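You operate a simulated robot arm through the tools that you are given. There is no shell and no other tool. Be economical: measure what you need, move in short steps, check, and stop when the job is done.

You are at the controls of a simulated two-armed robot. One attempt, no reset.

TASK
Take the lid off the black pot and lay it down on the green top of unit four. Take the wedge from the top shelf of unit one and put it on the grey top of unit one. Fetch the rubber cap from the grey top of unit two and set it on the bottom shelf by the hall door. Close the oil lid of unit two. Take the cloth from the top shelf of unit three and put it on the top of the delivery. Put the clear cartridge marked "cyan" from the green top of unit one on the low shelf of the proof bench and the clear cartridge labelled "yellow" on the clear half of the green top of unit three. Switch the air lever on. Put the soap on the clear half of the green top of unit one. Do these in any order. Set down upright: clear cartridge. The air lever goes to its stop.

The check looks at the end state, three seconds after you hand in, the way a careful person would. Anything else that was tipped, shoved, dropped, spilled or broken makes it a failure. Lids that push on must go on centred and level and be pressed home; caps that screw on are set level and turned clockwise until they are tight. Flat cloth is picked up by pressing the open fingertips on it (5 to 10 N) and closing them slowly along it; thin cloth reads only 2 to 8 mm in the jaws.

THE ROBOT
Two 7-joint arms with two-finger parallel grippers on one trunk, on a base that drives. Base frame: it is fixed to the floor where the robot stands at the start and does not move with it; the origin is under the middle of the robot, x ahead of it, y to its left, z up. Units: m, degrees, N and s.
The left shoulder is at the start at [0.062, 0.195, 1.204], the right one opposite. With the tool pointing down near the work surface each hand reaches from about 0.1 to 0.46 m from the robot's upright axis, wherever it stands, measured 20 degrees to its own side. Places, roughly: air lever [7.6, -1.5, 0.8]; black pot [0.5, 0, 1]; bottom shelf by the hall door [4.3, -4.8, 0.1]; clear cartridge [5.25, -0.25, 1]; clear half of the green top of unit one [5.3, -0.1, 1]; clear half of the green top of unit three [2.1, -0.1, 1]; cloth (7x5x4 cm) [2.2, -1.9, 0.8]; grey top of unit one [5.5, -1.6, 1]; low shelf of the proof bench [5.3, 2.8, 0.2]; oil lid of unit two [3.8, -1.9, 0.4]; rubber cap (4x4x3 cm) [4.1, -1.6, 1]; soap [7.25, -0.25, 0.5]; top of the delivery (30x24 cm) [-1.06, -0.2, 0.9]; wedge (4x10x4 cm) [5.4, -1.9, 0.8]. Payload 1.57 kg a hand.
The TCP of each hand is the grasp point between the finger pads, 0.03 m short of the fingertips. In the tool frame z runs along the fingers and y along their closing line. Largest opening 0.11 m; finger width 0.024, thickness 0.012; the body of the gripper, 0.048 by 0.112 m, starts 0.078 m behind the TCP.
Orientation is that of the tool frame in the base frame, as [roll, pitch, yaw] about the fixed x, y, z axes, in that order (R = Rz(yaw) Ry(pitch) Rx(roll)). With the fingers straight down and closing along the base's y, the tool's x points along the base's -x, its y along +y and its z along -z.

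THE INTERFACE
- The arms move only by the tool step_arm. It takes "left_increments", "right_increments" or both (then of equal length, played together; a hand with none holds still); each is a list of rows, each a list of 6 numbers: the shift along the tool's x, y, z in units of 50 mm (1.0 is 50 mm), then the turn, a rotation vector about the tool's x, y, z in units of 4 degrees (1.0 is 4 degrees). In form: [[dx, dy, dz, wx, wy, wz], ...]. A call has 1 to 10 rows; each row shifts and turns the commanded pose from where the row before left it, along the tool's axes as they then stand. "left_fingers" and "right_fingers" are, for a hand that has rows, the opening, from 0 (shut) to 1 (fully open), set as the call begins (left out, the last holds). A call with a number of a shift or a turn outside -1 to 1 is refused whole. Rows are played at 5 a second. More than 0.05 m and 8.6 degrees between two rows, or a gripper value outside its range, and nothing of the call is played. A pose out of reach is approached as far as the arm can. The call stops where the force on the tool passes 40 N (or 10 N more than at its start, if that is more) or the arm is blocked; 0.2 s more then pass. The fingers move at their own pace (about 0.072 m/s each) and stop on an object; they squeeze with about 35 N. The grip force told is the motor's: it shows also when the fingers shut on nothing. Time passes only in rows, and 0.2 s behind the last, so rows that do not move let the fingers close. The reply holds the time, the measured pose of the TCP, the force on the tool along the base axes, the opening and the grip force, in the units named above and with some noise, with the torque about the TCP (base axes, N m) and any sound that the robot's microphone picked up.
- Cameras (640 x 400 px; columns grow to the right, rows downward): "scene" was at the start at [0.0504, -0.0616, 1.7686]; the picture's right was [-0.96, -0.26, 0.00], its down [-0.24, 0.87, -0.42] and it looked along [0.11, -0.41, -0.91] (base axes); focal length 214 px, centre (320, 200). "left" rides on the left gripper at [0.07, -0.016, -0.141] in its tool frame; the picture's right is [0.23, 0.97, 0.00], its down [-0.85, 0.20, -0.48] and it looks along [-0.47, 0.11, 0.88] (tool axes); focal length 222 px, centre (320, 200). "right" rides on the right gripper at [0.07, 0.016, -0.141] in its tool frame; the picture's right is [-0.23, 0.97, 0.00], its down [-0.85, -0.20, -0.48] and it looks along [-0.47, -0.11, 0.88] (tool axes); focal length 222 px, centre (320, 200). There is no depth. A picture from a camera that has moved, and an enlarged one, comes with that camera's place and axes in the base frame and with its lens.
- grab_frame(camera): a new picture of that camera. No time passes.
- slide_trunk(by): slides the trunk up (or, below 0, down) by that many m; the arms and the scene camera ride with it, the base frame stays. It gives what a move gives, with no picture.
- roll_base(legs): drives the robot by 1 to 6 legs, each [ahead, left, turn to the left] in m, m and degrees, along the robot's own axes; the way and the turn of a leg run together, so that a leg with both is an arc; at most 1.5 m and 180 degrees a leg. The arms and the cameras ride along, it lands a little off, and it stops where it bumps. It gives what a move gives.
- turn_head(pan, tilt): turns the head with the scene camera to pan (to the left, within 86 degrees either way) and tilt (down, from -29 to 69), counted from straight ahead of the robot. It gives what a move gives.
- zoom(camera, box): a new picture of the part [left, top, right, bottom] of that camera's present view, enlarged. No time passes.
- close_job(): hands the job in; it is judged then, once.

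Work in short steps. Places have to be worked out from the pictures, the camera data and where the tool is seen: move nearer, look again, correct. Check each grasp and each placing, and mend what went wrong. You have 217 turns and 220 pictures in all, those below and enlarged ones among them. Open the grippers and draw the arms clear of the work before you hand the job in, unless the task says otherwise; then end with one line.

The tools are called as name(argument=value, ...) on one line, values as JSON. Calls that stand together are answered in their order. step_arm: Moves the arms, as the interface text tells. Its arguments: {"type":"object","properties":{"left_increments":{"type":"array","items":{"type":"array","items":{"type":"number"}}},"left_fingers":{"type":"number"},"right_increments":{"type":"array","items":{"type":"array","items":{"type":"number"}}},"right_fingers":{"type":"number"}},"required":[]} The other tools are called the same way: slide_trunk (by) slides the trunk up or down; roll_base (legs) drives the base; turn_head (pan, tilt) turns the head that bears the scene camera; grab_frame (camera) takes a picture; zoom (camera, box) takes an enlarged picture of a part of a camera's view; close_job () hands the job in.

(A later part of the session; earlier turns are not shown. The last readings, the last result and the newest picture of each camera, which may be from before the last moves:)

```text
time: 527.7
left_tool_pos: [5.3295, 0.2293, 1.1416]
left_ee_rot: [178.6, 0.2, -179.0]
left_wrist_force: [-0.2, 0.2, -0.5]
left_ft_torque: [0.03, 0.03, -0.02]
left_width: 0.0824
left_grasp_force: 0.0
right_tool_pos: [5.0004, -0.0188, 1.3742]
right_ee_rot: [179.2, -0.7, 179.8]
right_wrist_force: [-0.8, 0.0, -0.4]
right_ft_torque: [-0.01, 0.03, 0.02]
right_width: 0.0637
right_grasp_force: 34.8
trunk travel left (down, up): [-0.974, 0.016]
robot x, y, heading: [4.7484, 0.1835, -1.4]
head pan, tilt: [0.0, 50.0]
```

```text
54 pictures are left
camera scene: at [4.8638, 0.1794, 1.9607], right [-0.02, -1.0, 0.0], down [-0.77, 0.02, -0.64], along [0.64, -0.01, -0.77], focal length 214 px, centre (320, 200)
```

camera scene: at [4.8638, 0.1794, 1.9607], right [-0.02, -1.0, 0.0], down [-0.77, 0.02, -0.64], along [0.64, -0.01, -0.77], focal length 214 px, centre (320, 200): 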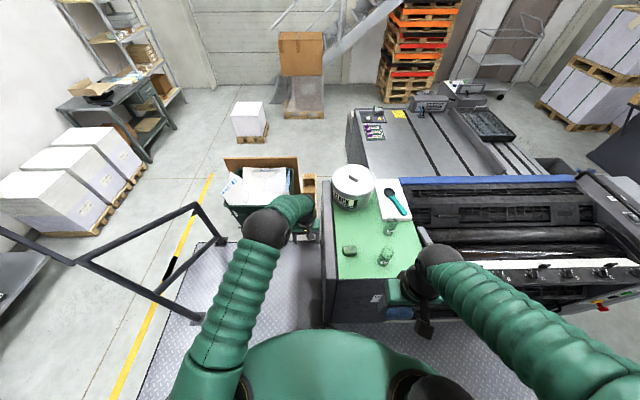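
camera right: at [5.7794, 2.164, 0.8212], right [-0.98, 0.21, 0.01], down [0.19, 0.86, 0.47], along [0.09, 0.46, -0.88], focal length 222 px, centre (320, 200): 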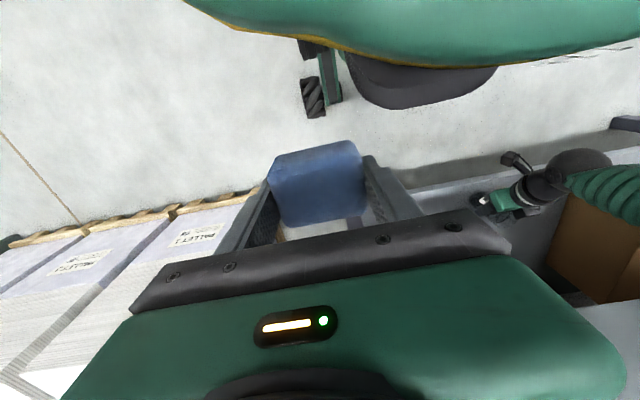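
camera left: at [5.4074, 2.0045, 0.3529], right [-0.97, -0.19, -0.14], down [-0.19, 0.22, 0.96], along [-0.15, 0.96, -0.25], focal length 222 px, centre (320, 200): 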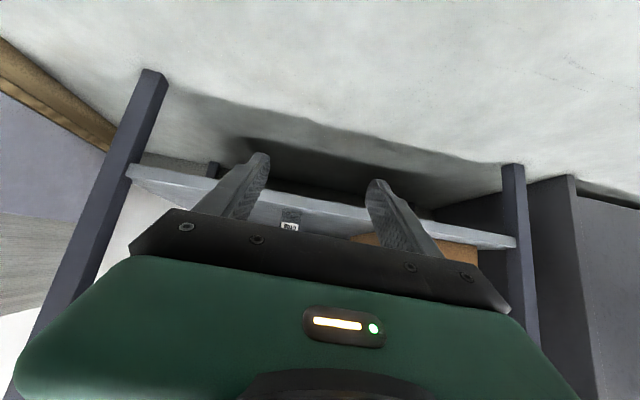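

Lift and retract the left hand a bit, then shift south to line up with YELLOW.

step_arm(left_increments=[[0.5, 0, -0.8, 0, 0, 0], [0.8, 0, -0.6, 0, 0, 0], [0.8, 0, -0.5, 0, 0, 0]], left_fingers=0.85)

roll_base(legs=[[0.02, -0.29, 1.4]])

slide_trunk(by=-0.14)

grab_frame(camera="left")

zoom(camera="scene", box=[270, 180, 410, 280])

```text
time: 528.5
left_tool_pos: [5.2218, 0.2236, 1.2366]
left_ee_rot: [178.6, 0.2, -179.0]
left_wrist_force: [0.4, 0.6, -0.2]
left_ft_torque: [0.02, 0.03, 0.02]
left_width: 0.0938
left_grasp_force: 0.0
right_tool_pos: [4.9987, -0.0208, 1.3762]
right_ee_rot: [179.1, -0.2, 179.8]
right_wrist_force: [-0.1, 0.6, 0.3]
right_ft_torque: [-0.01, -0.04, -0.01]
right_width: 0.0638
right_grasp_force: 35.7
trunk travel left (down, up): [-0.974, 0.016]
robot x, y, heading: [4.7493, 0.182, -1.4]
head pan, tilt: [0.0, 50.0]
```

```text
time: 530.5
left_tool_pos: [5.2422, -0.0482, 1.2346]
left_ee_rot: [179.1, 0.2, -177.6]
left_wrist_force: [-0.6, 0.5, 0.1]
left_ft_torque: [-0.02, 0.03, -0.02]
left_width: 0.0937
left_grasp_force: 0.0
right_tool_pos: [5.0228, -0.2954, 1.3761]
right_ee_rot: [179.7, -0.5, -178.7]
right_wrist_force: [1.1, -0.2, -0.6]
right_ft_torque: [0.05, 0.0, -0.02]
right_width: 0.0641
right_grasp_force: 34.9
trunk travel left (down, up): [-0.974, 0.016]
robot x, y, heading: [4.7691, -0.1068, 0.2]
head pan, tilt: [0.0, 50.0]
```

```text
time: 532.2
left_tool_pos: [5.2407, -0.0544, 1.0948]
left_ee_rot: [178.8, 0.1, -177.7]
left_wrist_force: [-0.3, 0.0, 0.6]
left_ft_torque: [0.03, 0.03, -0.02]
left_width: 0.0936
left_grasp_force: 0.2
right_tool_pos: [5.0214, -0.3043, 1.2357]
right_ee_rot: [179.4, -0.7, -178.6]
right_wrist_force: [0.7, 0.3, 0.0]
right_ft_torque: [0.0, 0.05, -0.01]
right_width: 0.0641
right_grasp_force: 35.2
trunk travel left (down, up): [-0.834, 0.156]
robot x, y, heading: [4.7683, -0.1097, -0.0]
head pan, tilt: [0.0, 50.0]
```

```text
53 pictures are left
camera left: at [5.1715, -0.0767, 1.2362], right [-0.27, 0.96, 0.02], down [0.84, 0.22, 0.49], along [0.46, 0.15, -0.87], focal length 222 px, centre (320, 200)
```

left: 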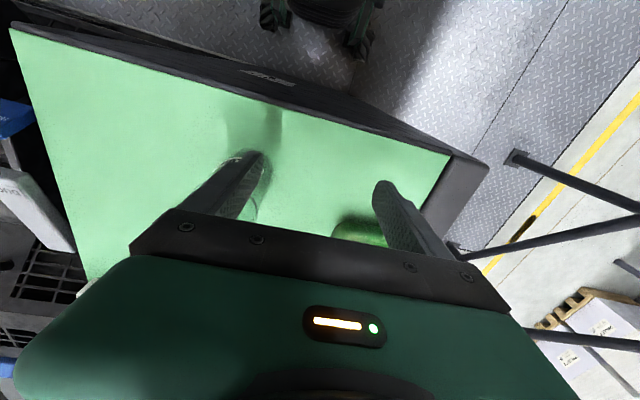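

```text
4.00 times, centred on (340, 230) of scene
camera zoom: at [4.8799, -0.1148, 1.8207], right [0.0, -1.0, 0.0], down [-0.77, 0.0, -0.64], along [0.64, 0.01, -0.77], focal length 858 px, centre (240, 80)
```

zoom: 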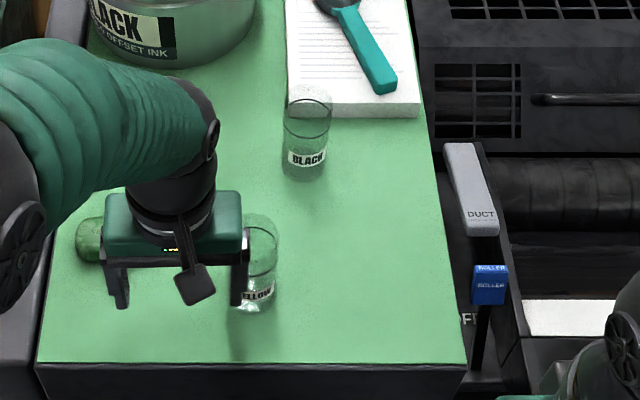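

The lowered finger is right beside the cartridge; raise straight up before anything else.

step_arm(left_increments=[[0, 0, -0.7, 0, 0, 0], [0, 0, -0.8, 0, 0, 0], [0, 0, -0.7, 0, 0, 0]])

grab_frame(camera="left")

zoom(camera="scene", box=[270, 180, 410, 280])

```text
time: 533.0
left_tool_pos: [5.2398, -0.0577, 1.2055]
left_ee_rot: [178.8, 0.3, -177.6]
left_wrist_force: [-0.2, -0.9, -0.6]
left_ft_torque: [-0.01, 0.0, -0.03]
left_width: 0.0936
left_grasp_force: 0.0
right_tool_pos: [5.0223, -0.3037, 1.2359]
right_ee_rot: [179.2, -0.4, -178.6]
right_wrist_force: [0.6, -0.1, -0.7]
right_ft_torque: [0.02, 0.03, -0.05]
right_width: 0.064
right_grasp_force: 35.1
trunk travel left (down, up): [-0.834, 0.156]
robot x, y, heading: [4.7643, -0.1104, 0.1]
head pan, tilt: [0.0, 50.0]
```

```text
51 pictures are left
camera left: at [5.171, -0.0808, 1.3457], right [-0.27, 0.96, 0.02], down [0.84, 0.22, 0.49], along [0.46, 0.15, -0.87], focal length 222 px, centre (320, 200)
```

left: 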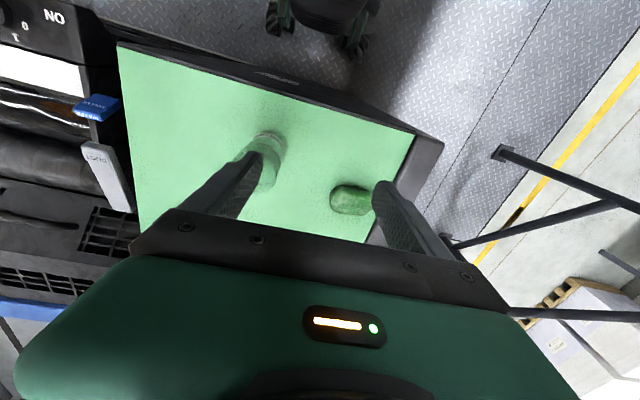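

```text
4.00 times, centred on (340, 230) of scene
camera zoom: at [4.8786, -0.1128, 1.8207], right [0.0, -1.0, 0.0], down [-0.77, 0.0, -0.64], along [0.64, 0.0, -0.77], focal length 858 px, centre (240, 80)
```

zoom: 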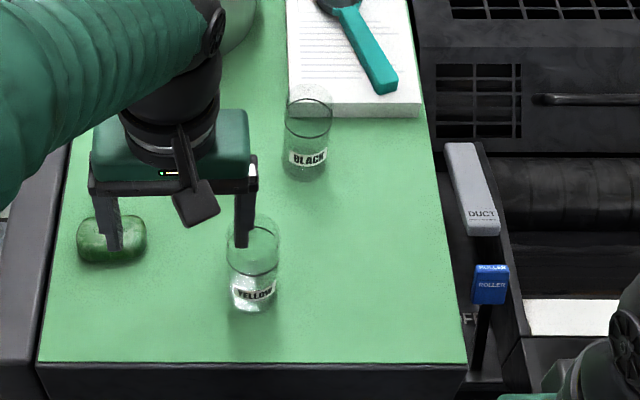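

YELLOW is fine at ≈[5.268,-0.125]. Move over it, descend part way and check.

step_arm(left_increments=[[-0.25, -0.68, 0, 0, 0, 0], [-0.25, -0.68, 0, 0, 0, 0], [0, 0, 0.7, 0, 0, 0], [0, 0, 0.6, 0, 0, 0]])

zoom(camera="scene", box=[270, 180, 410, 280])

grab_frame(camera="left")

```text
time: 534.0
left_tool_pos: [5.2679, -0.118, 1.138]
left_ee_rot: [178.9, 0.2, -177.5]
left_wrist_force: [0.3, 0.1, 0.6]
left_ft_torque: [-0.02, 0.01, -0.02]
left_width: 0.0936
left_grasp_force: 0.1
right_tool_pos: [5.0223, -0.301, 1.2355]
right_ee_rot: [179.5, -0.7, -178.7]
right_wrist_force: [1.1, 0.0, -0.6]
right_ft_torque: [0.04, 0.0, -0.02]
right_width: 0.0643
right_grasp_force: 34.9
trunk travel left (down, up): [-0.834, 0.156]
robot x, y, heading: [4.7706, -0.1102, 0.4]
head pan, tilt: [0.0, 50.0]
```

```text
4.00 times, centred on (340, 230) of scene
camera zoom: at [4.8812, -0.1096, 1.8206], right [0.0, -1.0, 0.0], down [-0.77, 0.0, -0.64], along [0.64, 0.0, -0.77], focal length 858 px, centre (240, 80)
```

zoom: 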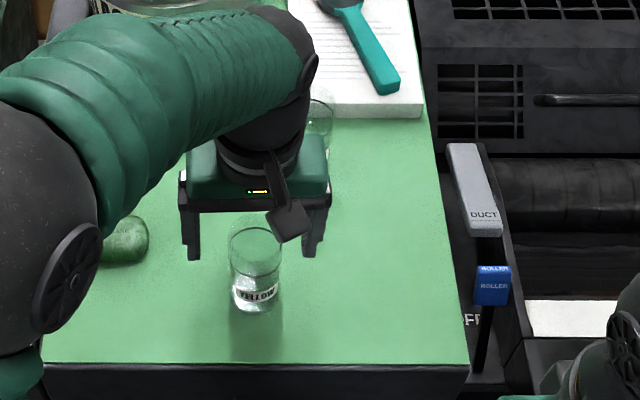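

```text
48 pictures are left
camera left: at [5.1997, -0.1403, 1.2788], right [-0.27, 0.96, 0.02], down [0.84, 0.23, 0.48], along [0.46, 0.15, -0.87], focal length 222 px, centre (320, 200)
```

left: 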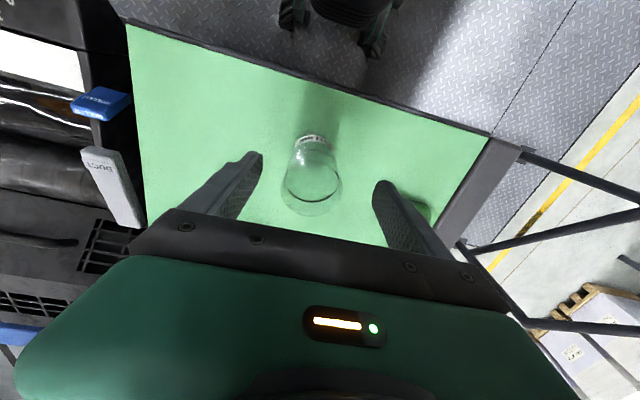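

Tiny correction, descend to 1.066 and close.

step_arm(left_increments=[[-0.1, -0.06, 0.5, 0, 0, 0], [0, 0, 0.5, 0, 0, 0], [0, 0, 0.44, 0, 0, 0]])

step_arm(left_increments=[[0, 0, 0, 0, 0, 0], [0, 0, 0, 0, 0, 0], [0, 0, 0, 0, 0, 0]], left_fingers=0.4)

step_arm(left_increments=[[0, 0, -0.5, 0, 0, 0], [0, 0, -0.9, 0, 0, 0], [0, 0, -0.9, 0, 0, 0], [0, 0, -0.9, 0, 0, 0], [0.8, 0, -0.3, 0, 0, 0], [0.8, 0, 0, 0, 0, 0]])

slide_trunk(by=0.14)

grab_frame(camera="scene")

```text
time: 534.8
left_tool_pos: [5.2735, -0.1227, 1.0677]
left_ee_rot: [178.9, 0.2, -177.5]
left_wrist_force: [-0.3, -0.1, 0.3]
left_ft_torque: [-0.01, 0.02, -0.03]
left_width: 0.0937
left_grasp_force: 0.1
right_tool_pos: [5.0228, -0.3032, 1.2346]
right_ee_rot: [179.4, -0.9, -178.8]
right_wrist_force: [-0.1, 0.1, -0.4]
right_ft_torque: [0.01, -0.01, 0.0]
right_width: 0.0639
right_grasp_force: 35.2
trunk travel left (down, up): [-0.834, 0.156]
robot x, y, heading: [4.7708, -0.1076, 0.1]
head pan, tilt: [0.0, 50.0]
```

```text
time: 535.6
left_tool_pos: [5.2725, -0.122, 1.0679]
left_ee_rot: [178.9, 0.2, -177.6]
left_wrist_force: [-0.5, -1.3, 2.3]
left_ft_torque: [-0.12, -0.03, -0.01]
left_width: 0.0514
left_grasp_force: 34.7
right_tool_pos: [5.0227, -0.3007, 1.2355]
right_ee_rot: [179.5, -0.7, -178.8]
right_wrist_force: [-1.0, -0.4, 0.1]
right_ft_torque: [-0.01, -0.02, -0.01]
right_width: 0.064
right_grasp_force: 35.1
trunk travel left (down, up): [-0.834, 0.156]
robot x, y, heading: [4.7635, -0.1066, 0.2]
head pan, tilt: [0.0, 50.0]
```

```text
time: 537.0
left_tool_pos: [5.1877, -0.1292, 1.243]
left_ee_rot: [178.9, 0.3, -177.6]
left_wrist_force: [-0.7, 0.2, -1.0]
left_ft_torque: [0.0, 0.02, 0.0]
left_width: 0.0512
left_grasp_force: 35.0
right_tool_pos: [5.0196, -0.302, 1.2374]
right_ee_rot: [179.3, -0.3, -178.7]
right_wrist_force: [-0.6, 0.1, -0.9]
right_ft_torque: [-0.01, -0.03, -0.03]
right_width: 0.0641
right_grasp_force: 35.0
trunk travel left (down, up): [-0.834, 0.156]
robot x, y, heading: [4.7669, -0.1118, 0.2]
head pan, tilt: [0.0, 50.0]
```

```text
time: 538.7
left_tool_pos: [5.1933, -0.1283, 1.3831]
left_ee_rot: [178.9, 0.1, -177.5]
left_wrist_force: [-0.4, 0.3, -0.7]
left_ft_torque: [0.01, 0.0, -0.01]
left_width: 0.0515
left_grasp_force: 35.2
right_tool_pos: [5.0227, -0.3004, 1.3757]
right_ee_rot: [179.4, -0.6, -178.7]
right_wrist_force: [-0.8, 0.0, -0.3]
right_ft_torque: [0.02, -0.01, -0.02]
right_width: 0.0641
right_grasp_force: 34.9
trunk travel left (down, up): [-0.974, 0.016]
robot x, y, heading: [4.7673, -0.1085, 0.1]
head pan, tilt: [0.0, 50.0]
```

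```text
47 pictures are left
camera scene: at [4.8805, -0.1096, 1.9606], right [0.0, -1.0, 0.0], down [-0.77, 0.0, -0.64], along [0.64, 0.0, -0.77], focal length 214 px, centre (320, 200)
```

scene: 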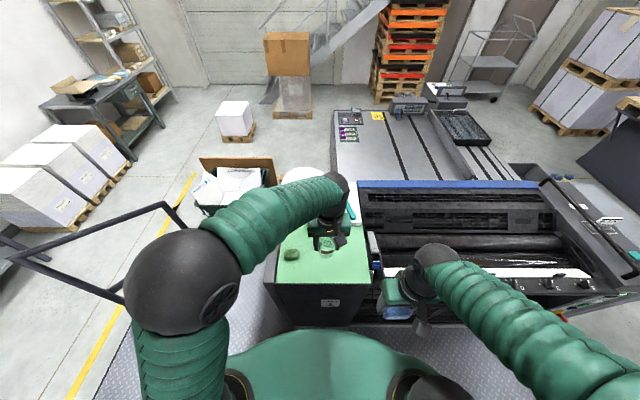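

Got YELLOW. Drive along the aisle to the gap west of unit three.

roll_base(legs=[[0, 0.86, 0], [-1.5, 0, 0], [-1.5, 0, 0], [-0.19, 0, 0], [0, -0.45, 0]])

grab_frame(camera="scene")

```text
time: 560.6
left_tool_pos: [2.052, 0.2558, 1.3828]
left_ee_rot: [179.1, 0.2, -177.1]
left_wrist_force: [0.3, -0.7, -1.6]
left_ft_torque: [0.0, 0.0, 0.02]
left_width: 0.051
left_grasp_force: 35.1
right_tool_pos: [1.8834, 0.0836, 1.3757]
right_ee_rot: [179.6, -0.6, -178.4]
right_wrist_force: [-0.6, -0.1, 0.5]
right_ft_torque: [-0.02, 0.04, -0.02]
right_width: 0.064
right_grasp_force: 34.7
trunk travel left (down, up): [-0.974, 0.016]
robot x, y, heading: [1.6271, 0.2698, 0.7]
head pan, tilt: [0.0, 50.0]
```

```text
46 pictures are left
camera scene: at [1.7401, 0.2766, 1.9606], right [0.01, -1.0, 0.0], down [-0.77, -0.01, -0.64], along [0.64, 0.0, -0.77], focal length 214 px, centre (320, 200)
```

scene: 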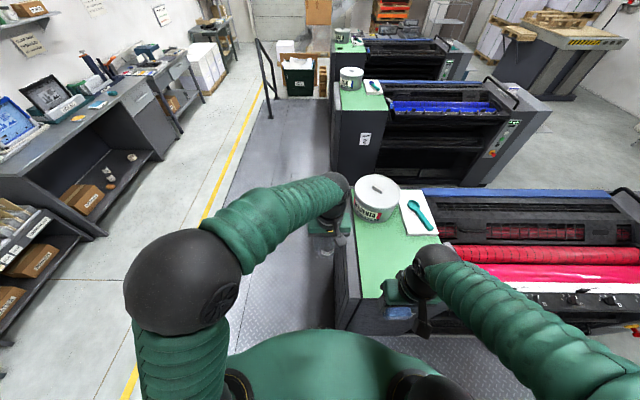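

Unit three's clear half is the near strip (x 2.0–2.25). Shift south to y≈-0.1 and lower.

roll_base(legs=[[0, -0.37, -0.7]])

slide_trunk(by=-0.15)

step_arm(left_increments=[[-0.9, 0, 0, 0, 0, 0], [-0.25, 0, 0.7, 0, 0, 0], [0, 0, 0.9, 0, 0, 0], [0, 0, 0.9, 0, 0, 0]])

zoom(camera="scene", box=[250, 160, 410, 280])

grab_frame(camera="left")

```text
time: 562.9
left_tool_pos: [2.0526, -0.1053, 1.3828]
left_ee_rot: [179.5, 0.2, -178.2]
left_wrist_force: [0.9, -0.1, -1.7]
left_ft_torque: [0.0, 0.08, -0.01]
left_width: 0.0506
left_grasp_force: 35.4
right_tool_pos: [1.8796, -0.2756, 1.3784]
right_ee_rot: [-180.0, -0.7, -179.4]
right_wrist_force: [0.0, -0.7, -0.3]
right_ft_torque: [0.04, 0.0, 0.0]
right_width: 0.0639
right_grasp_force: 34.8
trunk travel left (down, up): [-0.974, 0.016]
robot x, y, heading: [1.6279, -0.0931, -0.5]
head pan, tilt: [0.0, 50.0]
```

```text
time: 564.6
left_tool_pos: [2.0515, -0.1144, 1.2334]
left_ee_rot: [179.0, 0.3, -178.1]
left_wrist_force: [0.3, 0.8, -1.4]
left_ft_torque: [0.01, 0.02, 0.03]
left_width: 0.0507
left_grasp_force: 34.9
right_tool_pos: [1.8794, -0.2851, 1.2254]
right_ee_rot: [179.6, -0.9, -179.3]
right_wrist_force: [0.1, 0.4, 0.0]
right_ft_torque: [0.02, -0.04, -0.04]
right_width: 0.0636
right_grasp_force: 35.1
trunk travel left (down, up): [-0.824, 0.166]
robot x, y, heading: [1.6291, -0.0923, -0.5]
head pan, tilt: [0.0, 50.0]
```

```text
time: 565.6
left_tool_pos: [2.1104, -0.1115, 1.1073]
left_ee_rot: [179.0, 0.2, -178.2]
left_wrist_force: [-0.5, 0.7, -1.0]
left_ft_torque: [0.0, 0.02, 0.0]
left_width: 0.0509
left_grasp_force: 35.3
right_tool_pos: [1.8786, -0.2877, 1.2247]
right_ee_rot: [179.5, -0.9, -179.4]
right_wrist_force: [-0.5, -0.2, 0.1]
right_ft_torque: [0.01, 0.01, 0.03]
right_width: 0.064
right_grasp_force: 35.1
trunk travel left (down, up): [-0.824, 0.166]
robot x, y, heading: [1.6297, -0.0927, -0.7]
head pan, tilt: [0.0, 50.0]
```

```text
3.33 times, centred on (330, 220) of scene
camera zoom: at [1.7408, -0.093, 1.8106], right [-0.01, -1.0, 0.0], down [-0.77, 0.01, -0.64], along [0.64, -0.01, -0.77], focal length 715 px, centre (287, 133)
```

zoom: 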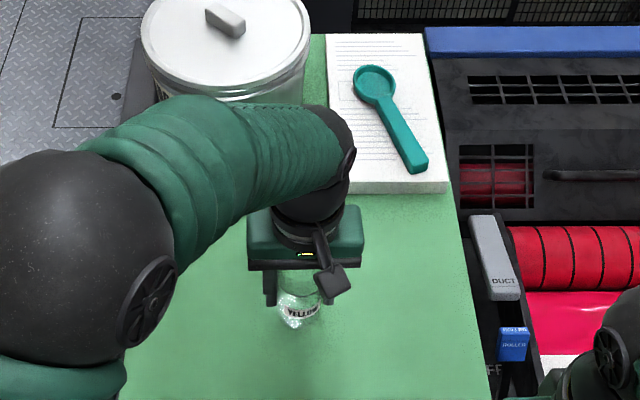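

```text
44 pictures are left
camera left: at [2.0415, -0.133, 1.2475], right [-0.26, 0.97, 0.02], down [0.85, 0.22, 0.49], along [0.47, 0.14, -0.87], focal length 222 px, centre (320, 200)
```

left: 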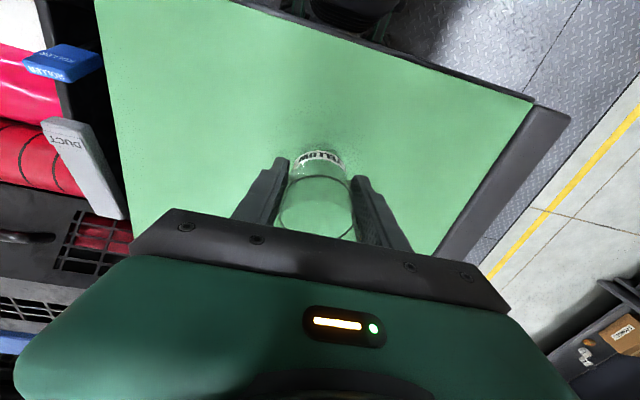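

Over clear green. Lower gently to contact.

step_arm(left_increments=[[0, 0, 0.35, 0, 0, 0], [0, 0, 0.2, 0, 0, 0], [0, 0, 0, 0, 0, 0]])

step_arm(left_increments=[[0, 0, 0.08, 0, 0, 0], [0, 0, 0, 0, 0, 0]])

step_arm(left_increments=[[0, 0, 0.08, 0, 0, 0], [0, 0, 0, 0, 0, 0]])

```text
time: 566.5
left_tool_pos: [2.1099, -0.1141, 1.0789]
left_ee_rot: [178.9, 0.3, -178.2]
left_wrist_force: [0.7, 0.4, -1.9]
left_ft_torque: [-0.04, -0.02, 0.0]
left_width: 0.0509
left_grasp_force: 34.4
right_tool_pos: [1.8786, -0.29, 1.2247]
right_ee_rot: [179.5, -1.0, -179.4]
right_wrist_force: [-0.8, 0.2, -1.3]
right_ft_torque: [0.01, -0.01, -0.05]
right_width: 0.0639
right_grasp_force: 35.2
trunk travel left (down, up): [-0.824, 0.166]
robot x, y, heading: [1.6309, -0.0957, -0.5]
head pan, tilt: [0.0, 50.0]
```

```text
time: 567.0
left_tool_pos: [2.1092, -0.1147, 1.0757]
left_ee_rot: [178.9, 0.4, -178.2]
left_wrist_force: [-0.5, 0.5, -2.0]
left_ft_torque: [0.03, 0.03, -0.04]
left_width: 0.0509
left_grasp_force: 34.9
right_tool_pos: [1.879, -0.2901, 1.2245]
right_ee_rot: [179.5, -0.9, -179.4]
right_wrist_force: [0.3, 0.5, -0.1]
right_ft_torque: [-0.02, -0.04, 0.01]
right_width: 0.0638
right_grasp_force: 35.1
trunk travel left (down, up): [-0.824, 0.166]
robot x, y, heading: [1.6332, -0.0919, -0.4]
head pan, tilt: [0.0, 50.0]
```

```text
time: 567.6
left_tool_pos: [2.1097, -0.1155, 1.0729]
left_ee_rot: [178.9, 0.5, -178.2]
left_wrist_force: [-0.2, -0.8, 5.8]
left_ft_torque: [-0.15, -0.06, 0.05]
left_width: 0.0509
left_grasp_force: 35.2
right_tool_pos: [1.8785, -0.2892, 1.224]
right_ee_rot: [179.5, -0.8, -179.4]
right_wrist_force: [-0.5, 0.1, -0.1]
right_ft_torque: [0.01, -0.02, 0.03]
right_width: 0.0639
right_grasp_force: 35.1
trunk travel left (down, up): [-0.824, 0.166]
robot x, y, heading: [1.6294, -0.0939, -0.6]
head pan, tilt: [0.0, 50.0]
```

Contact. Release, rise straight up, and check it stands.

step_arm(left_increments=[[0, 0, 0, 0, 0, 0], [0, 0, 0, 0, 0, 0], [0, 0, 0, 0, 0, 0], [0, 0, -0.5, 0, 0, 0], [0, 0, -0.9, 0, 0, 0], [0, 0, -0.9, 0, 0, 0], [0, 0, -0.8, 0, 0, 0]], left_fingers=0.9)

step_arm(left_increments=[[0.9, 0, 0, 0, 0, 0], [0.9, 0.2, 0, 0, 0, 0]])

zoom(camera="scene", box=[250, 160, 410, 280])

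```text
time: 569.2
left_tool_pos: [2.1076, -0.1196, 1.23]
left_ee_rot: [178.9, 0.4, -178.3]
left_wrist_force: [-0.6, -0.3, -0.3]
left_ft_torque: [0.02, 0.0, 0.0]
left_width: 0.0988
left_grasp_force: 0.1
right_tool_pos: [1.8774, -0.2904, 1.2248]
right_ee_rot: [179.5, -0.9, -179.4]
right_wrist_force: [0.4, 0.0, -0.2]
right_ft_torque: [0.02, 0.06, 0.02]
right_width: 0.0639
right_grasp_force: 34.7
trunk travel left (down, up): [-0.824, 0.166]
robot x, y, heading: [1.6288, -0.0954, -0.4]
head pan, tilt: [0.0, 50.0]
```

```text
time: 569.9
left_tool_pos: [2.014, -0.1094, 1.2289]
left_ee_rot: [179.0, 0.5, -178.2]
left_wrist_force: [-1.4, 0.5, -0.6]
left_ft_torque: [-0.01, -0.02, -0.01]
left_width: 0.0988
left_grasp_force: 0.1
right_tool_pos: [1.8734, -0.289, 1.2267]
right_ee_rot: [179.5, -0.5, -179.4]
right_wrist_force: [-0.1, 0.0, -0.3]
right_ft_torque: [-0.03, 0.0, 0.02]
right_width: 0.0636
right_grasp_force: 35.6
trunk travel left (down, up): [-0.824, 0.166]
robot x, y, heading: [1.6319, -0.0919, -0.8]
head pan, tilt: [0.0, 50.0]
```

```text
3.33 times, centred on (330, 220) of scene
camera zoom: at [1.7332, -0.0949, 1.8111], right [-0.01, -1.0, 0.0], down [-0.76, 0.01, -0.64], along [0.64, -0.01, -0.76], focal length 715 px, centre (287, 133)
```

zoom: 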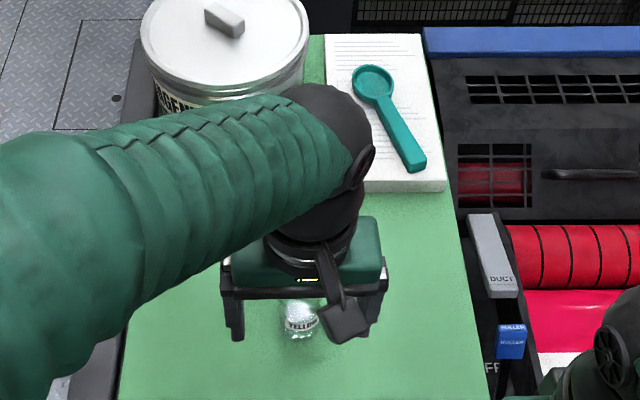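

YELLOW stands on unit three's clear half. Now carry the cloth: drive to the delivery and look.

roll_base(legs=[[0, 0.9, 0.6], [-1.5, 0, 0], [-1.1, 0, 0]])

turn_head(pan=-86, tilt=45)

grab_frame(camera="scene")

```text
time: 586.9
left_tool_pos: [-0.5909, 0.735, 1.2272]
left_ee_rot: [178.8, 0.2, -175.3]
left_wrist_force: [-0.5, 0.1, -0.1]
left_ft_torque: [-0.02, 0.03, 0.0]
left_width: 0.0992
left_grasp_force: 0.1
right_tool_pos: [-0.7217, 0.5485, 1.2248]
right_ee_rot: [179.4, -0.8, -176.6]
right_wrist_force: [0.3, 0.0, -0.8]
right_ft_torque: [0.0, 0.02, 0.0]
right_width: 0.064
right_grasp_force: 35.0
trunk travel left (down, up): [-0.824, 0.166]
robot x, y, heading: [-0.9806, 0.7305, 2.6]
head pan, tilt: [0.0, 50.0]
```

```text
time: 588.5
left_tool_pos: [-0.5906, 0.7348, 1.2275]
left_ee_rot: [178.9, 0.3, -175.3]
left_wrist_force: [-0.5, 0.6, -0.1]
left_ft_torque: [0.04, -0.01, 0.05]
left_width: 0.0987
left_grasp_force: 0.0
right_tool_pos: [-0.7225, 0.5479, 1.2236]
right_ee_rot: [179.4, -0.7, -176.6]
right_wrist_force: [0.0, -1.0, -0.4]
right_ft_torque: [0.03, -0.01, 0.0]
right_width: 0.0642
right_grasp_force: 34.9
trunk travel left (down, up): [-0.824, 0.166]
robot x, y, heading: [-0.9827, 0.729, 2.5]
head pan, tilt: [-85.9, 45.0]
```

```text
42 pictures are left
camera scene: at [-0.9392, 0.651, 1.8176], right [-0.99, -0.11, 0.0], down [-0.08, 0.7, -0.71], along [0.08, -0.7, -0.71], focal length 214 px, centre (320, 200)
```

scene: 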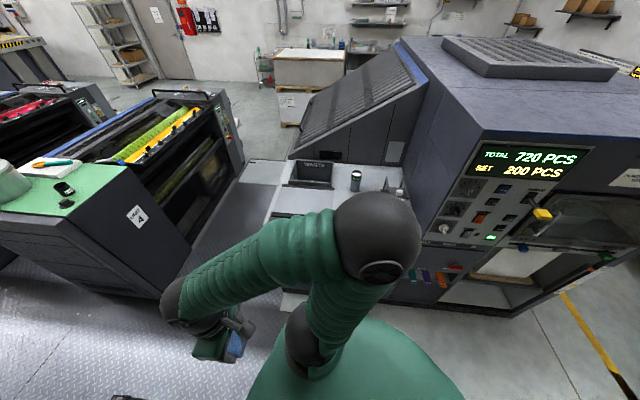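

Turn to face the delivery (-y).

roll_base(legs=[[0, 0, -92.5]])

turn_head(pan=0, tilt=50)

grab_frame(camera="scene")

```text
time: 592.8
left_tool_pos: [-0.991, 0.3408, 1.2278]
left_ee_rot: [179.0, 0.3, 92.7]
left_wrist_force: [-0.7, 0.2, 0.1]
left_ft_torque: [-0.07, 0.0, -0.02]
left_width: 0.0986
left_grasp_force: 0.2
right_tool_pos: [-1.173, 0.478, 1.2245]
right_ee_rot: [179.6, -0.6, 91.5]
right_wrist_force: [-0.7, 0.1, -0.5]
right_ft_torque: [0.01, -0.02, -0.02]
right_width: 0.0641
right_grasp_force: 34.6
trunk travel left (down, up): [-0.824, 0.166]
robot x, y, heading: [-0.9791, 0.7318, -89.5]
head pan, tilt: [-85.9, 45.0]
```

```text
time: 594.4
left_tool_pos: [-0.9912, 0.3423, 1.2282]
left_ee_rot: [178.9, 0.3, 92.8]
left_wrist_force: [0.1, -0.7, -0.2]
left_ft_torque: [-0.02, -0.02, 0.0]
left_width: 0.0989
left_grasp_force: 0.1
right_tool_pos: [-1.1741, 0.4793, 1.2249]
right_ee_rot: [179.5, -0.6, 91.4]
right_wrist_force: [0.7, 0.4, -0.8]
right_ft_torque: [-0.03, 0.01, -0.02]
right_width: 0.0641
right_grasp_force: 35.5
trunk travel left (down, up): [-0.824, 0.166]
robot x, y, heading: [-0.9824, 0.7305, -89.5]
head pan, tilt: [0.0, 50.0]
```

```text
41 pictures are left
camera scene: at [-0.9808, 0.623, 1.8107], right [-1.0, -0.01, 0.0], down [0.0, 0.77, -0.64], along [0.0, -0.64, -0.77], focal length 214 px, centre (320, 200)
```

scene: 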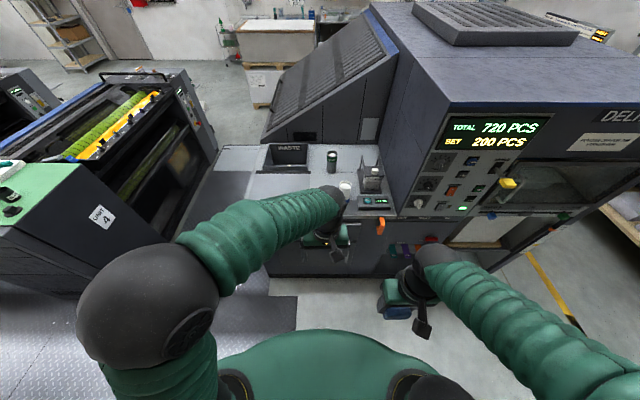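

Move the left hand aside to see the delivery top.

step_arm(left_increments=[[0.3, 0.9, 0, 0, 0, 0], [0.3, 0.9, 0, 0, 0, 0], [0, 0.9, 0, 0, 0, 0], [0, 0.9, 0, 0, 0, 0], [0, 0.9, 0, 0, 0, 0], [0, 0.9, 0, 0, 0, 0]])

zoom(camera="scene", box=[200, 110, 440, 300])

```text
time: 595.8
left_tool_pos: [-0.722, 0.3863, 1.2298]
left_ee_rot: [179.0, 0.4, 92.7]
left_wrist_force: [-0.2, -0.3, -0.3]
left_ft_torque: [-0.02, 0.02, 0.02]
left_width: 0.0989
left_grasp_force: 0.0
right_tool_pos: [-1.1717, 0.4808, 1.2254]
right_ee_rot: [179.6, -0.8, 91.5]
right_wrist_force: [0.0, 0.0, -0.8]
right_ft_torque: [0.02, 0.02, 0.01]
right_width: 0.0638
right_grasp_force: 34.9
trunk travel left (down, up): [-0.824, 0.166]
robot x, y, heading: [-0.984, 0.7332, -89.7]
head pan, tilt: [0.0, 50.0]
```

```text
2.11 times, centred on (320, 205) of scene
camera zoom: at [-0.977, 0.6237, 1.8108], right [-1.0, -0.01, 0.0], down [-0.01, 0.77, -0.64], along [0.0, -0.64, -0.77], focal length 452 px, centre (320, 190)
```

zoom: 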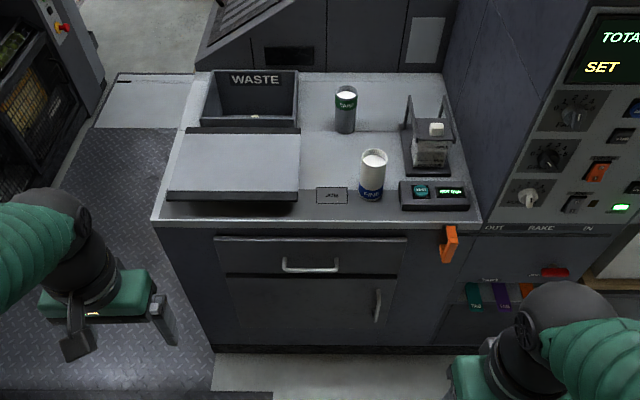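

The 30×24 cm goal area around [-1.06,-0.2] lies between the white plate and the bottles; I'll put the cloth at ≈[-1.0,-0.21]. Drive in with the right hand.

roll_base(legs=[[0, 0.14, 0], [0.38, 0, 0]])

grab_frame(camera="right")

zoom(camera="scene", box=[250, 180, 450, 300])

```text
time: 599.1
left_tool_pos: [-0.5782, 0.012, 1.2317]
left_ee_rot: [179.1, 0.5, 92.8]
left_wrist_force: [0.6, 0.4, -0.7]
left_ft_torque: [-0.01, 0.03, 0.02]
left_width: 0.0991
left_grasp_force: 0.2
right_tool_pos: [-1.0282, 0.1059, 1.2259]
right_ee_rot: [179.6, -0.5, 91.5]
right_wrist_force: [0.5, 1.2, -0.5]
right_ft_torque: [-0.01, 0.02, 0.03]
right_width: 0.0641
right_grasp_force: 35.3
trunk travel left (down, up): [-0.824, 0.166]
robot x, y, heading: [-0.837, 0.3528, -89.8]
head pan, tilt: [0.0, 50.0]
```

```text
39 pictures are left
camera right: at [-1.0137, 0.1739, 1.3676], right [0.98, -0.2, 0.0], down [-0.18, -0.86, 0.47], along [-0.09, -0.46, -0.88], focal length 222 px, centre (320, 200)
```

right: 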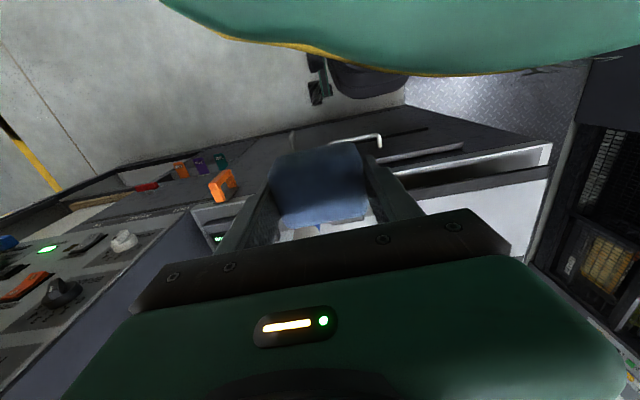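

```text
3.20 times, centred on (350, 240) of scene
camera zoom: at [-0.84, 0.2513, 1.811], right [-1.0, -0.01, 0.0], down [0.0, 0.77, -0.64], along [0.01, -0.64, -0.77], focal length 686 px, centre (224, 72)
```

zoom: 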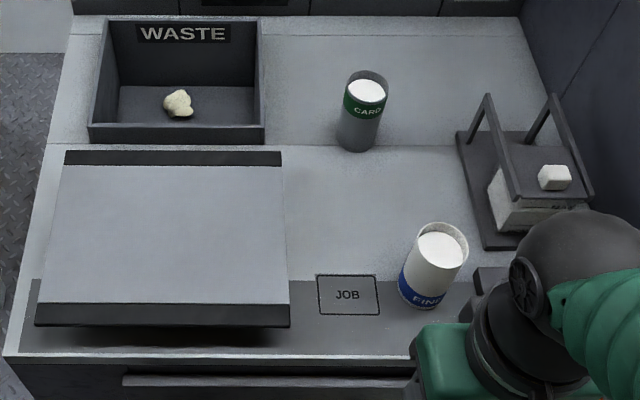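

The spot [-1.0,-0.21] is free. Extend the right hand over it at the present height.

step_arm(right_increments=[[-0.92, 0.06, 0, 0, 0, 0], [-0.92, 0.06, 0, 0, 0, 0], [-0.92, 0.06, 0, 0, 0, 0], [-0.92, 0.06, 0, 0, 0, 0], [-0.92, 0.06, 0, 0, 0, 0], [-0.92, 0.06, 0, 0, 0, 0], [-0.92, 0.06, 0, 0, 0, 0]])

grab_frame(camera="right")

zoom(camera="scene", box=[250, 160, 450, 300])

```text
time: 600.8
left_tool_pos: [-0.5828, 0.0053, 1.2303]
left_ee_rot: [178.9, 0.3, 92.7]
left_wrist_force: [-1.5, 0.5, 0.2]
left_ft_torque: [-0.03, -0.04, 0.04]
left_width: 0.0988
left_grasp_force: 0.0
right_tool_pos: [-0.9999, -0.2202, 1.2198]
right_ee_rot: [179.5, -0.8, 91.5]
right_wrist_force: [-0.4, -0.5, 0.1]
right_ft_torque: [0.03, -0.07, 0.01]
right_width: 0.0643
right_grasp_force: 35.4
trunk travel left (down, up): [-0.824, 0.166]
robot x, y, heading: [-0.8379, 0.3554, -89.4]
head pan, tilt: [0.0, 50.0]
```

```text
37 pictures are left
camera right: at [-0.9862, -0.1531, 1.3616], right [0.98, -0.2, 0.01], down [-0.18, -0.87, 0.46], along [-0.09, -0.46, -0.89], focal length 222 px, centre (320, 200)
```

right: 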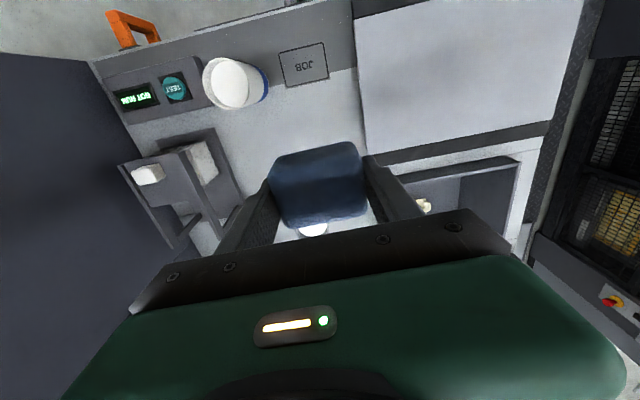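

```text
2.86 times, centred on (350, 230) of scene
camera zoom: at [-0.8453, 0.241, 1.8104], right [-1.0, -0.01, 0.0], down [0.0, 0.77, -0.64], along [0.01, -0.64, -0.77], focal length 613 px, centre (234, 114)
```

zoom: 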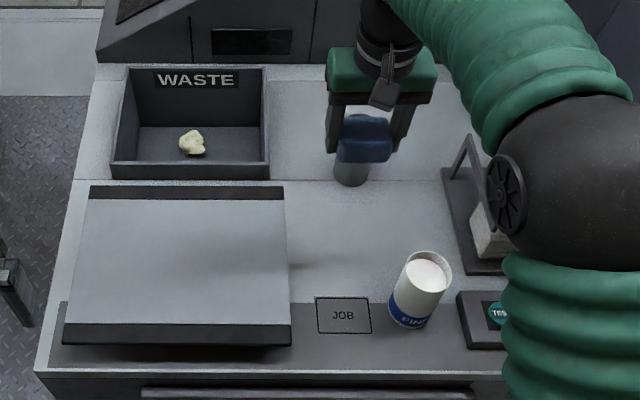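

Lower toward the surface, nudging 1 cm away from the CARD can.

step_arm(right_increments=[[0.25, 0, 0.9, 0, 0, 0], [0, 0, 0.95, 0, 0, 0], [0, 0, 0.95, 0, 0, 0], [0, 0, 0.95, 0, 0, 0], [0, 0, 0.9, 0, 0, 0]])

zoom(camera="scene", box=[250, 160, 450, 300])

grab_frame(camera="right")

```text
time: 602.0
left_tool_pos: [-0.573, 0.007, 1.2298]
left_ee_rot: [179.2, 0.2, 92.8]
left_wrist_force: [0.2, -0.4, -0.6]
left_ft_torque: [0.03, 0.01, 0.01]
left_width: 0.0989
left_grasp_force: 0.0
right_tool_pos: [-0.9939, -0.2041, 0.9874]
right_ee_rot: [179.8, -0.6, 91.5]
right_wrist_force: [-0.4, -1.1, -0.3]
right_ft_torque: [0.03, 0.02, -0.01]
right_width: 0.0641
right_grasp_force: 34.6
trunk travel left (down, up): [-0.824, 0.166]
robot x, y, heading: [-0.8344, 0.3564, -89.6]
head pan, tilt: [0.0, 50.0]
```

```text
2.86 times, centred on (350, 230) of scene
camera zoom: at [-0.8333, 0.2432, 1.8106], right [-1.0, -0.01, 0.0], down [-0.01, 0.77, -0.64], along [0.0, -0.64, -0.77], focal length 613 px, centre (234, 114)
```

zoom: 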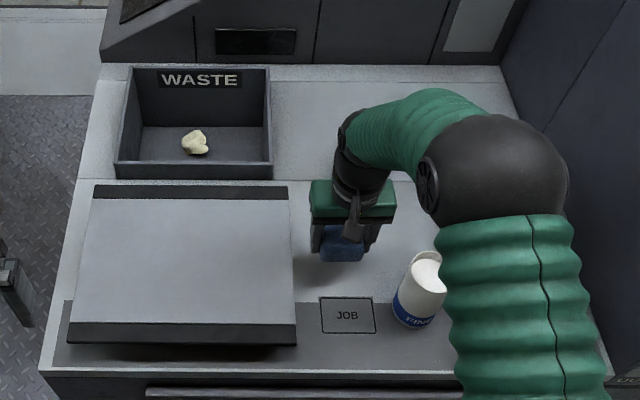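

```text
34 pictures are left
camera right: at [-0.9795, -0.1357, 1.1284], right [0.98, -0.2, 0.0], down [-0.18, -0.87, 0.47], along [-0.09, -0.46, -0.88], focal length 222 px, centre (320, 200)
```

right: 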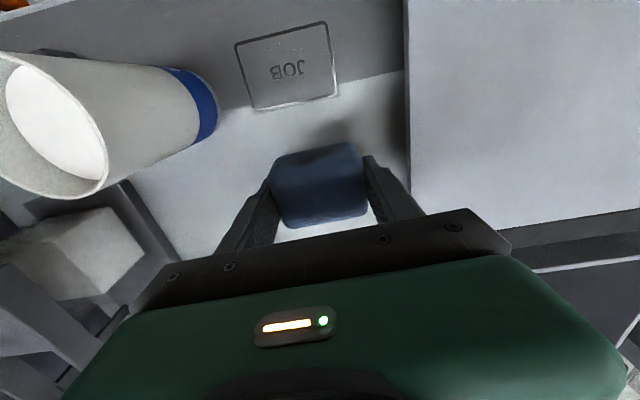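

The upper arm passes above the FINE bottle with margin; lower another 4.5 cm and check.

step_arm(right_increments=[[0, 0, 0.3, 0, 0, 0], [0, 0, 0.3, 0, 0, 0], [0, 0, 0.3, 0, 0, 0]])

zoom(camera="scene", box=[300, 180, 420, 270])

grab_frame(camera="right")

```text
time: 602.8
left_tool_pos: [-0.574, 0.0074, 1.2292]
left_ee_rot: [179.2, 0.3, 92.9]
left_wrist_force: [0.0, 0.5, 0.0]
left_ft_torque: [0.0, -0.01, -0.01]
left_width: 0.0989
left_grasp_force: 0.1
right_tool_pos: [-0.9952, -0.2035, 0.9448]
right_ee_rot: [179.7, -0.6, 91.5]
right_wrist_force: [0.5, -0.3, -0.3]
right_ft_torque: [0.03, 0.04, 0.01]
right_width: 0.0641
right_grasp_force: 35.1
trunk travel left (down, up): [-0.824, 0.166]
robot x, y, heading: [-0.8353, 0.3546, -89.6]
head pan, tilt: [0.0, 50.0]
```

```text
4.44 times, centred on (360, 225) of scene
camera zoom: at [-0.8359, 0.2433, 1.8105], right [-1.0, -0.01, 0.0], down [-0.01, 0.77, -0.64], along [0.0, -0.64, -0.77], focal length 953 px, centre (142, 89)
```

zoom: 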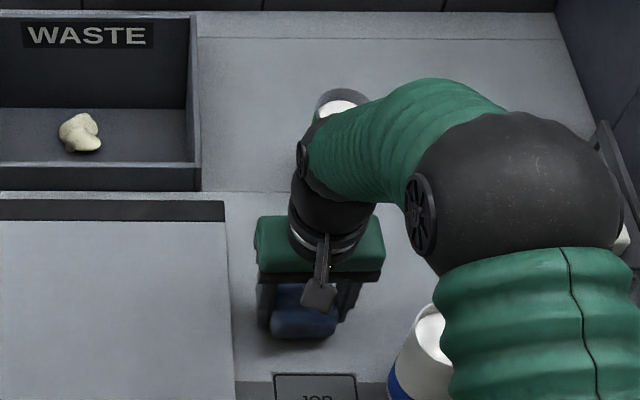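

```text
32 pictures are left
camera right: at [-0.9813, -0.1364, 1.0856], right [0.98, -0.2, 0.0], down [-0.18, -0.87, 0.47], along [-0.09, -0.46, -0.88], focal length 222 px, centre (320, 200)
```

right: 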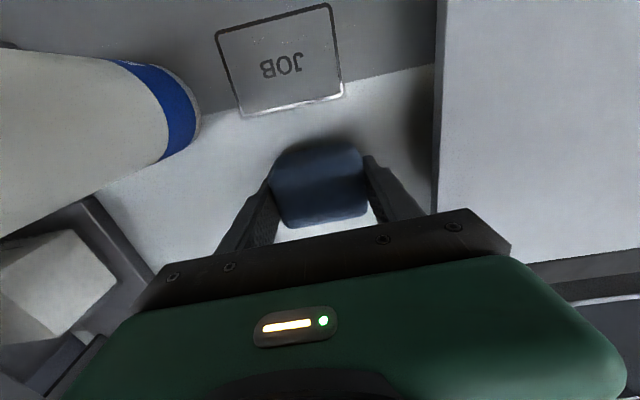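

Near the surface. Small steps to contact.

step_arm(right_increments=[[0, 0, 0.2, 0, 0, 0], [0, 0, 0.15, 0, 0, 0], [0, 0, 0, 0, 0, 0]])

step_arm(right_increments=[[0, 0, 0.12, 0, 0, 0], [0, 0, 0, 0, 0, 0]])

step_arm(right_increments=[[0, 0, 0.12, 0, 0, 0], [0, 0, 0, 0, 0, 0]])

```text
time: 603.5
left_tool_pos: [-0.5739, 0.0099, 1.2313]
left_ee_rot: [179.1, 0.4, 92.8]
left_wrist_force: [-0.2, 0.1, 0.2]
left_ft_torque: [-0.01, -0.01, -0.02]
left_width: 0.099
left_grasp_force: 0.1
right_tool_pos: [-0.9943, -0.2032, 0.9303]
right_ee_rot: [179.8, -0.2, 91.5]
right_wrist_force: [-2.0, -2.6, 25.3]
right_ft_torque: [-0.62, 0.35, -0.01]
right_width: 0.0641
right_grasp_force: 34.1
trunk travel left (down, up): [-0.824, 0.166]
robot x, y, heading: [-0.8364, 0.3548, -89.5]
head pan, tilt: [0.0, 50.0]
```

```text
time: 603.9
left_tool_pos: [-0.5749, 0.0123, 1.2298]
left_ee_rot: [179.3, 0.4, 92.8]
left_wrist_force: [0.0, -0.1, -0.7]
left_ft_torque: [0.01, -0.01, 0.04]
left_width: 0.0991
left_grasp_force: 0.1
right_tool_pos: [-0.9937, -0.2036, 0.9305]
right_ee_rot: [179.8, -0.2, 91.5]
right_wrist_force: [0.7, 10.4, 23.1]
right_ft_torque: [-0.19, 0.25, -0.09]
right_width: 0.0641
right_grasp_force: 34.6
trunk travel left (down, up): [-0.824, 0.166]
robot x, y, heading: [-0.8378, 0.3542, -89.8]
head pan, tilt: [0.0, 50.0]
stopped in row 1 (right hand): the force on the tool passed its limit at 43 N (the readings are from after the stop); the commanded pose is now the measured one
```

```text
time: 604.2
left_tool_pos: [-0.5731, 0.0118, 1.2308]
left_ee_rot: [179.1, 0.6, 92.8]
left_wrist_force: [0.0, -0.1, 0.0]
left_ft_torque: [0.04, 0.03, -0.02]
left_width: 0.0991
left_grasp_force: 0.1
right_tool_pos: [-0.9939, -0.2042, 0.931]
right_ee_rot: [179.8, -0.2, 91.4]
right_wrist_force: [0.1, 15.3, 29.6]
right_ft_torque: [-0.04, 0.43, -0.32]
right_width: 0.064
right_grasp_force: 34.8
trunk travel left (down, up): [-0.824, 0.166]
robot x, y, heading: [-0.8383, 0.3551, -89.5]
head pan, tilt: [0.0, 50.0]
stopped in row 1 (right hand): the force on the tool passed its limit at 42 N (the readings are from after the stop); the commanded pose is now the measured one
```

Surface contact (z≈0.90). Release and rise straight up.

step_arm(right_increments=[[0, 0, -0.06, 0, 0, 0], [0, 0, 0, 0, 0, 0]])

step_arm(right_increments=[[0, 0, 0, 0, 0, 0], [0, 0, 0, 0, 0, 0], [0, 0, 0, 0, 0, 0], [0, 0, -0.5, 0, 0, 0], [0, 0, -0.9, 0, 0, 0], [0, 0, -0.9, 0, 0, 0], [0, 0, -0.9, 0, 0, 0], [0, 0, -0.9, 0, 0, 0], [0, 0, -0.9, 0, 0, 0]], right_fingers=0.85)

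step_arm(right_increments=[[0.9, 0, 0, 0, 0, 0], [0.9, 0, 0, 0, 0, 0], [0.9, 0, 0, 0, 0, 0], [0.9, 0, 0, 0, 0, 0], [0.9, 0, 0, 0, 0, 0]])

zoom(camera="scene", box=[250, 160, 450, 300])

```text
time: 604.9
left_tool_pos: [-0.5757, 0.0101, 1.2299]
left_ee_rot: [179.1, 0.4, 92.9]
left_wrist_force: [0.3, 0.0, -0.6]
left_ft_torque: [0.0, -0.04, -0.01]
left_width: 0.0989
left_grasp_force: 0.1
right_tool_pos: [-0.9953, -0.2059, 0.9287]
right_ee_rot: [179.8, 0.0, 91.5]
right_wrist_force: [0.5, 3.3, 12.2]
right_ft_torque: [-0.14, 0.08, -0.01]
right_width: 0.0637
right_grasp_force: 35.2
trunk travel left (down, up): [-0.824, 0.166]
robot x, y, heading: [-0.8393, 0.3558, -89.5]
head pan, tilt: [0.0, 50.0]
```

```text
time: 606.9
left_tool_pos: [-0.5759, 0.0099, 1.2304]
left_ee_rot: [179.3, 0.3, 92.8]
left_wrist_force: [-0.2, 0.2, -0.1]
left_ft_torque: [0.0, -0.03, 0.02]
left_width: 0.099
left_grasp_force: 0.1
right_tool_pos: [-0.996, -0.2067, 1.1805]
right_ee_rot: [179.8, -0.1, 91.6]
right_wrist_force: [1.0, 0.6, -0.3]
right_ft_torque: [-0.02, -0.01, -0.01]
right_width: 0.0934
right_grasp_force: 0.1
trunk travel left (down, up): [-0.824, 0.166]
robot x, y, heading: [-0.8398, 0.3544, -89.3]
head pan, tilt: [0.0, 50.0]
```

```text
time: 608.0
left_tool_pos: [-0.5755, 0.0114, 1.2322]
left_ee_rot: [179.2, 0.5, 92.8]
left_wrist_force: [0.1, -0.3, 0.2]
left_ft_torque: [-0.04, -0.03, -0.02]
left_width: 0.0991
left_grasp_force: 0.1
right_tool_pos: [-1.0023, 0.0226, 1.1801]
right_ee_rot: [179.8, 0.1, 91.5]
right_wrist_force: [-0.2, 0.1, -0.3]
right_ft_torque: [-0.06, 0.01, 0.0]
right_width: 0.0936
right_grasp_force: 0.1
trunk travel left (down, up): [-0.824, 0.166]
robot x, y, heading: [-0.8366, 0.3548, -89.6]
head pan, tilt: [0.0, 50.0]
```

```text
2.86 times, centred on (350, 230) of scene
camera zoom: at [-0.8358, 0.2511, 1.811], right [-1.0, -0.01, 0.0], down [-0.01, 0.76, -0.64], along [0.0, -0.64, -0.76], focal length 613 px, centre (234, 114)
```

zoom: 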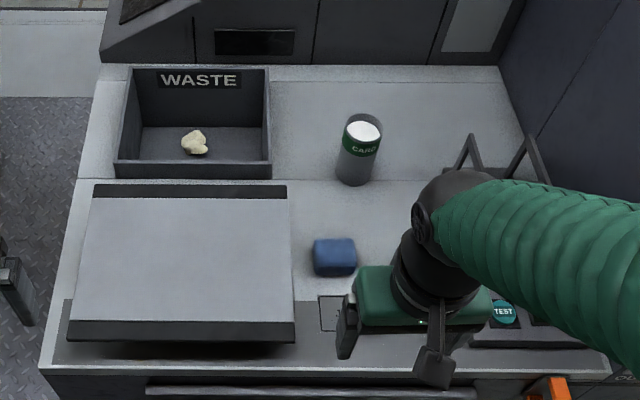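

Cloth is placed. Back away and check the delivery top is undisturbed.

roll_base(legs=[[-0.45, 0, 0]])

zoom(camera="scene", box=[220, 100, 440, 260])

```text
time: 610.8
left_tool_pos: [-0.5785, 0.4642, 1.2288]
left_ee_rot: [179.1, 0.3, 92.7]
left_wrist_force: [0.8, 0.1, -0.2]
left_ft_torque: [0.03, 0.01, 0.02]
left_width: 0.0993
left_grasp_force: 0.0
right_tool_pos: [-1.0056, 0.4734, 1.1786]
right_ee_rot: [179.8, -0.2, 91.6]
right_wrist_force: [-0.1, 0.4, 0.0]
right_ft_torque: [0.0, 0.0, 0.0]
right_width: 0.0937
right_grasp_force: 0.2
trunk travel left (down, up): [-0.824, 0.166]
robot x, y, heading: [-0.8404, 0.8138, -90.0]
head pan, tilt: [0.0, 50.0]
```

```text
2.50 times, centred on (330, 180) of scene
camera zoom: at [-0.8389, 0.6998, 1.8104], right [-1.0, -0.01, 0.0], down [-0.01, 0.77, -0.64], along [0.0, -0.64, -0.77], focal length 536 px, centre (295, 250)
```

zoom: 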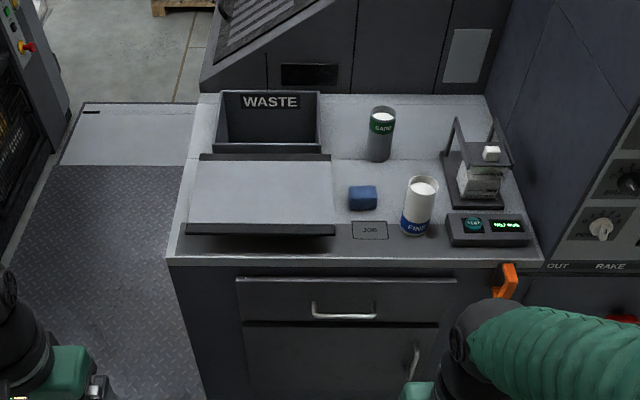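

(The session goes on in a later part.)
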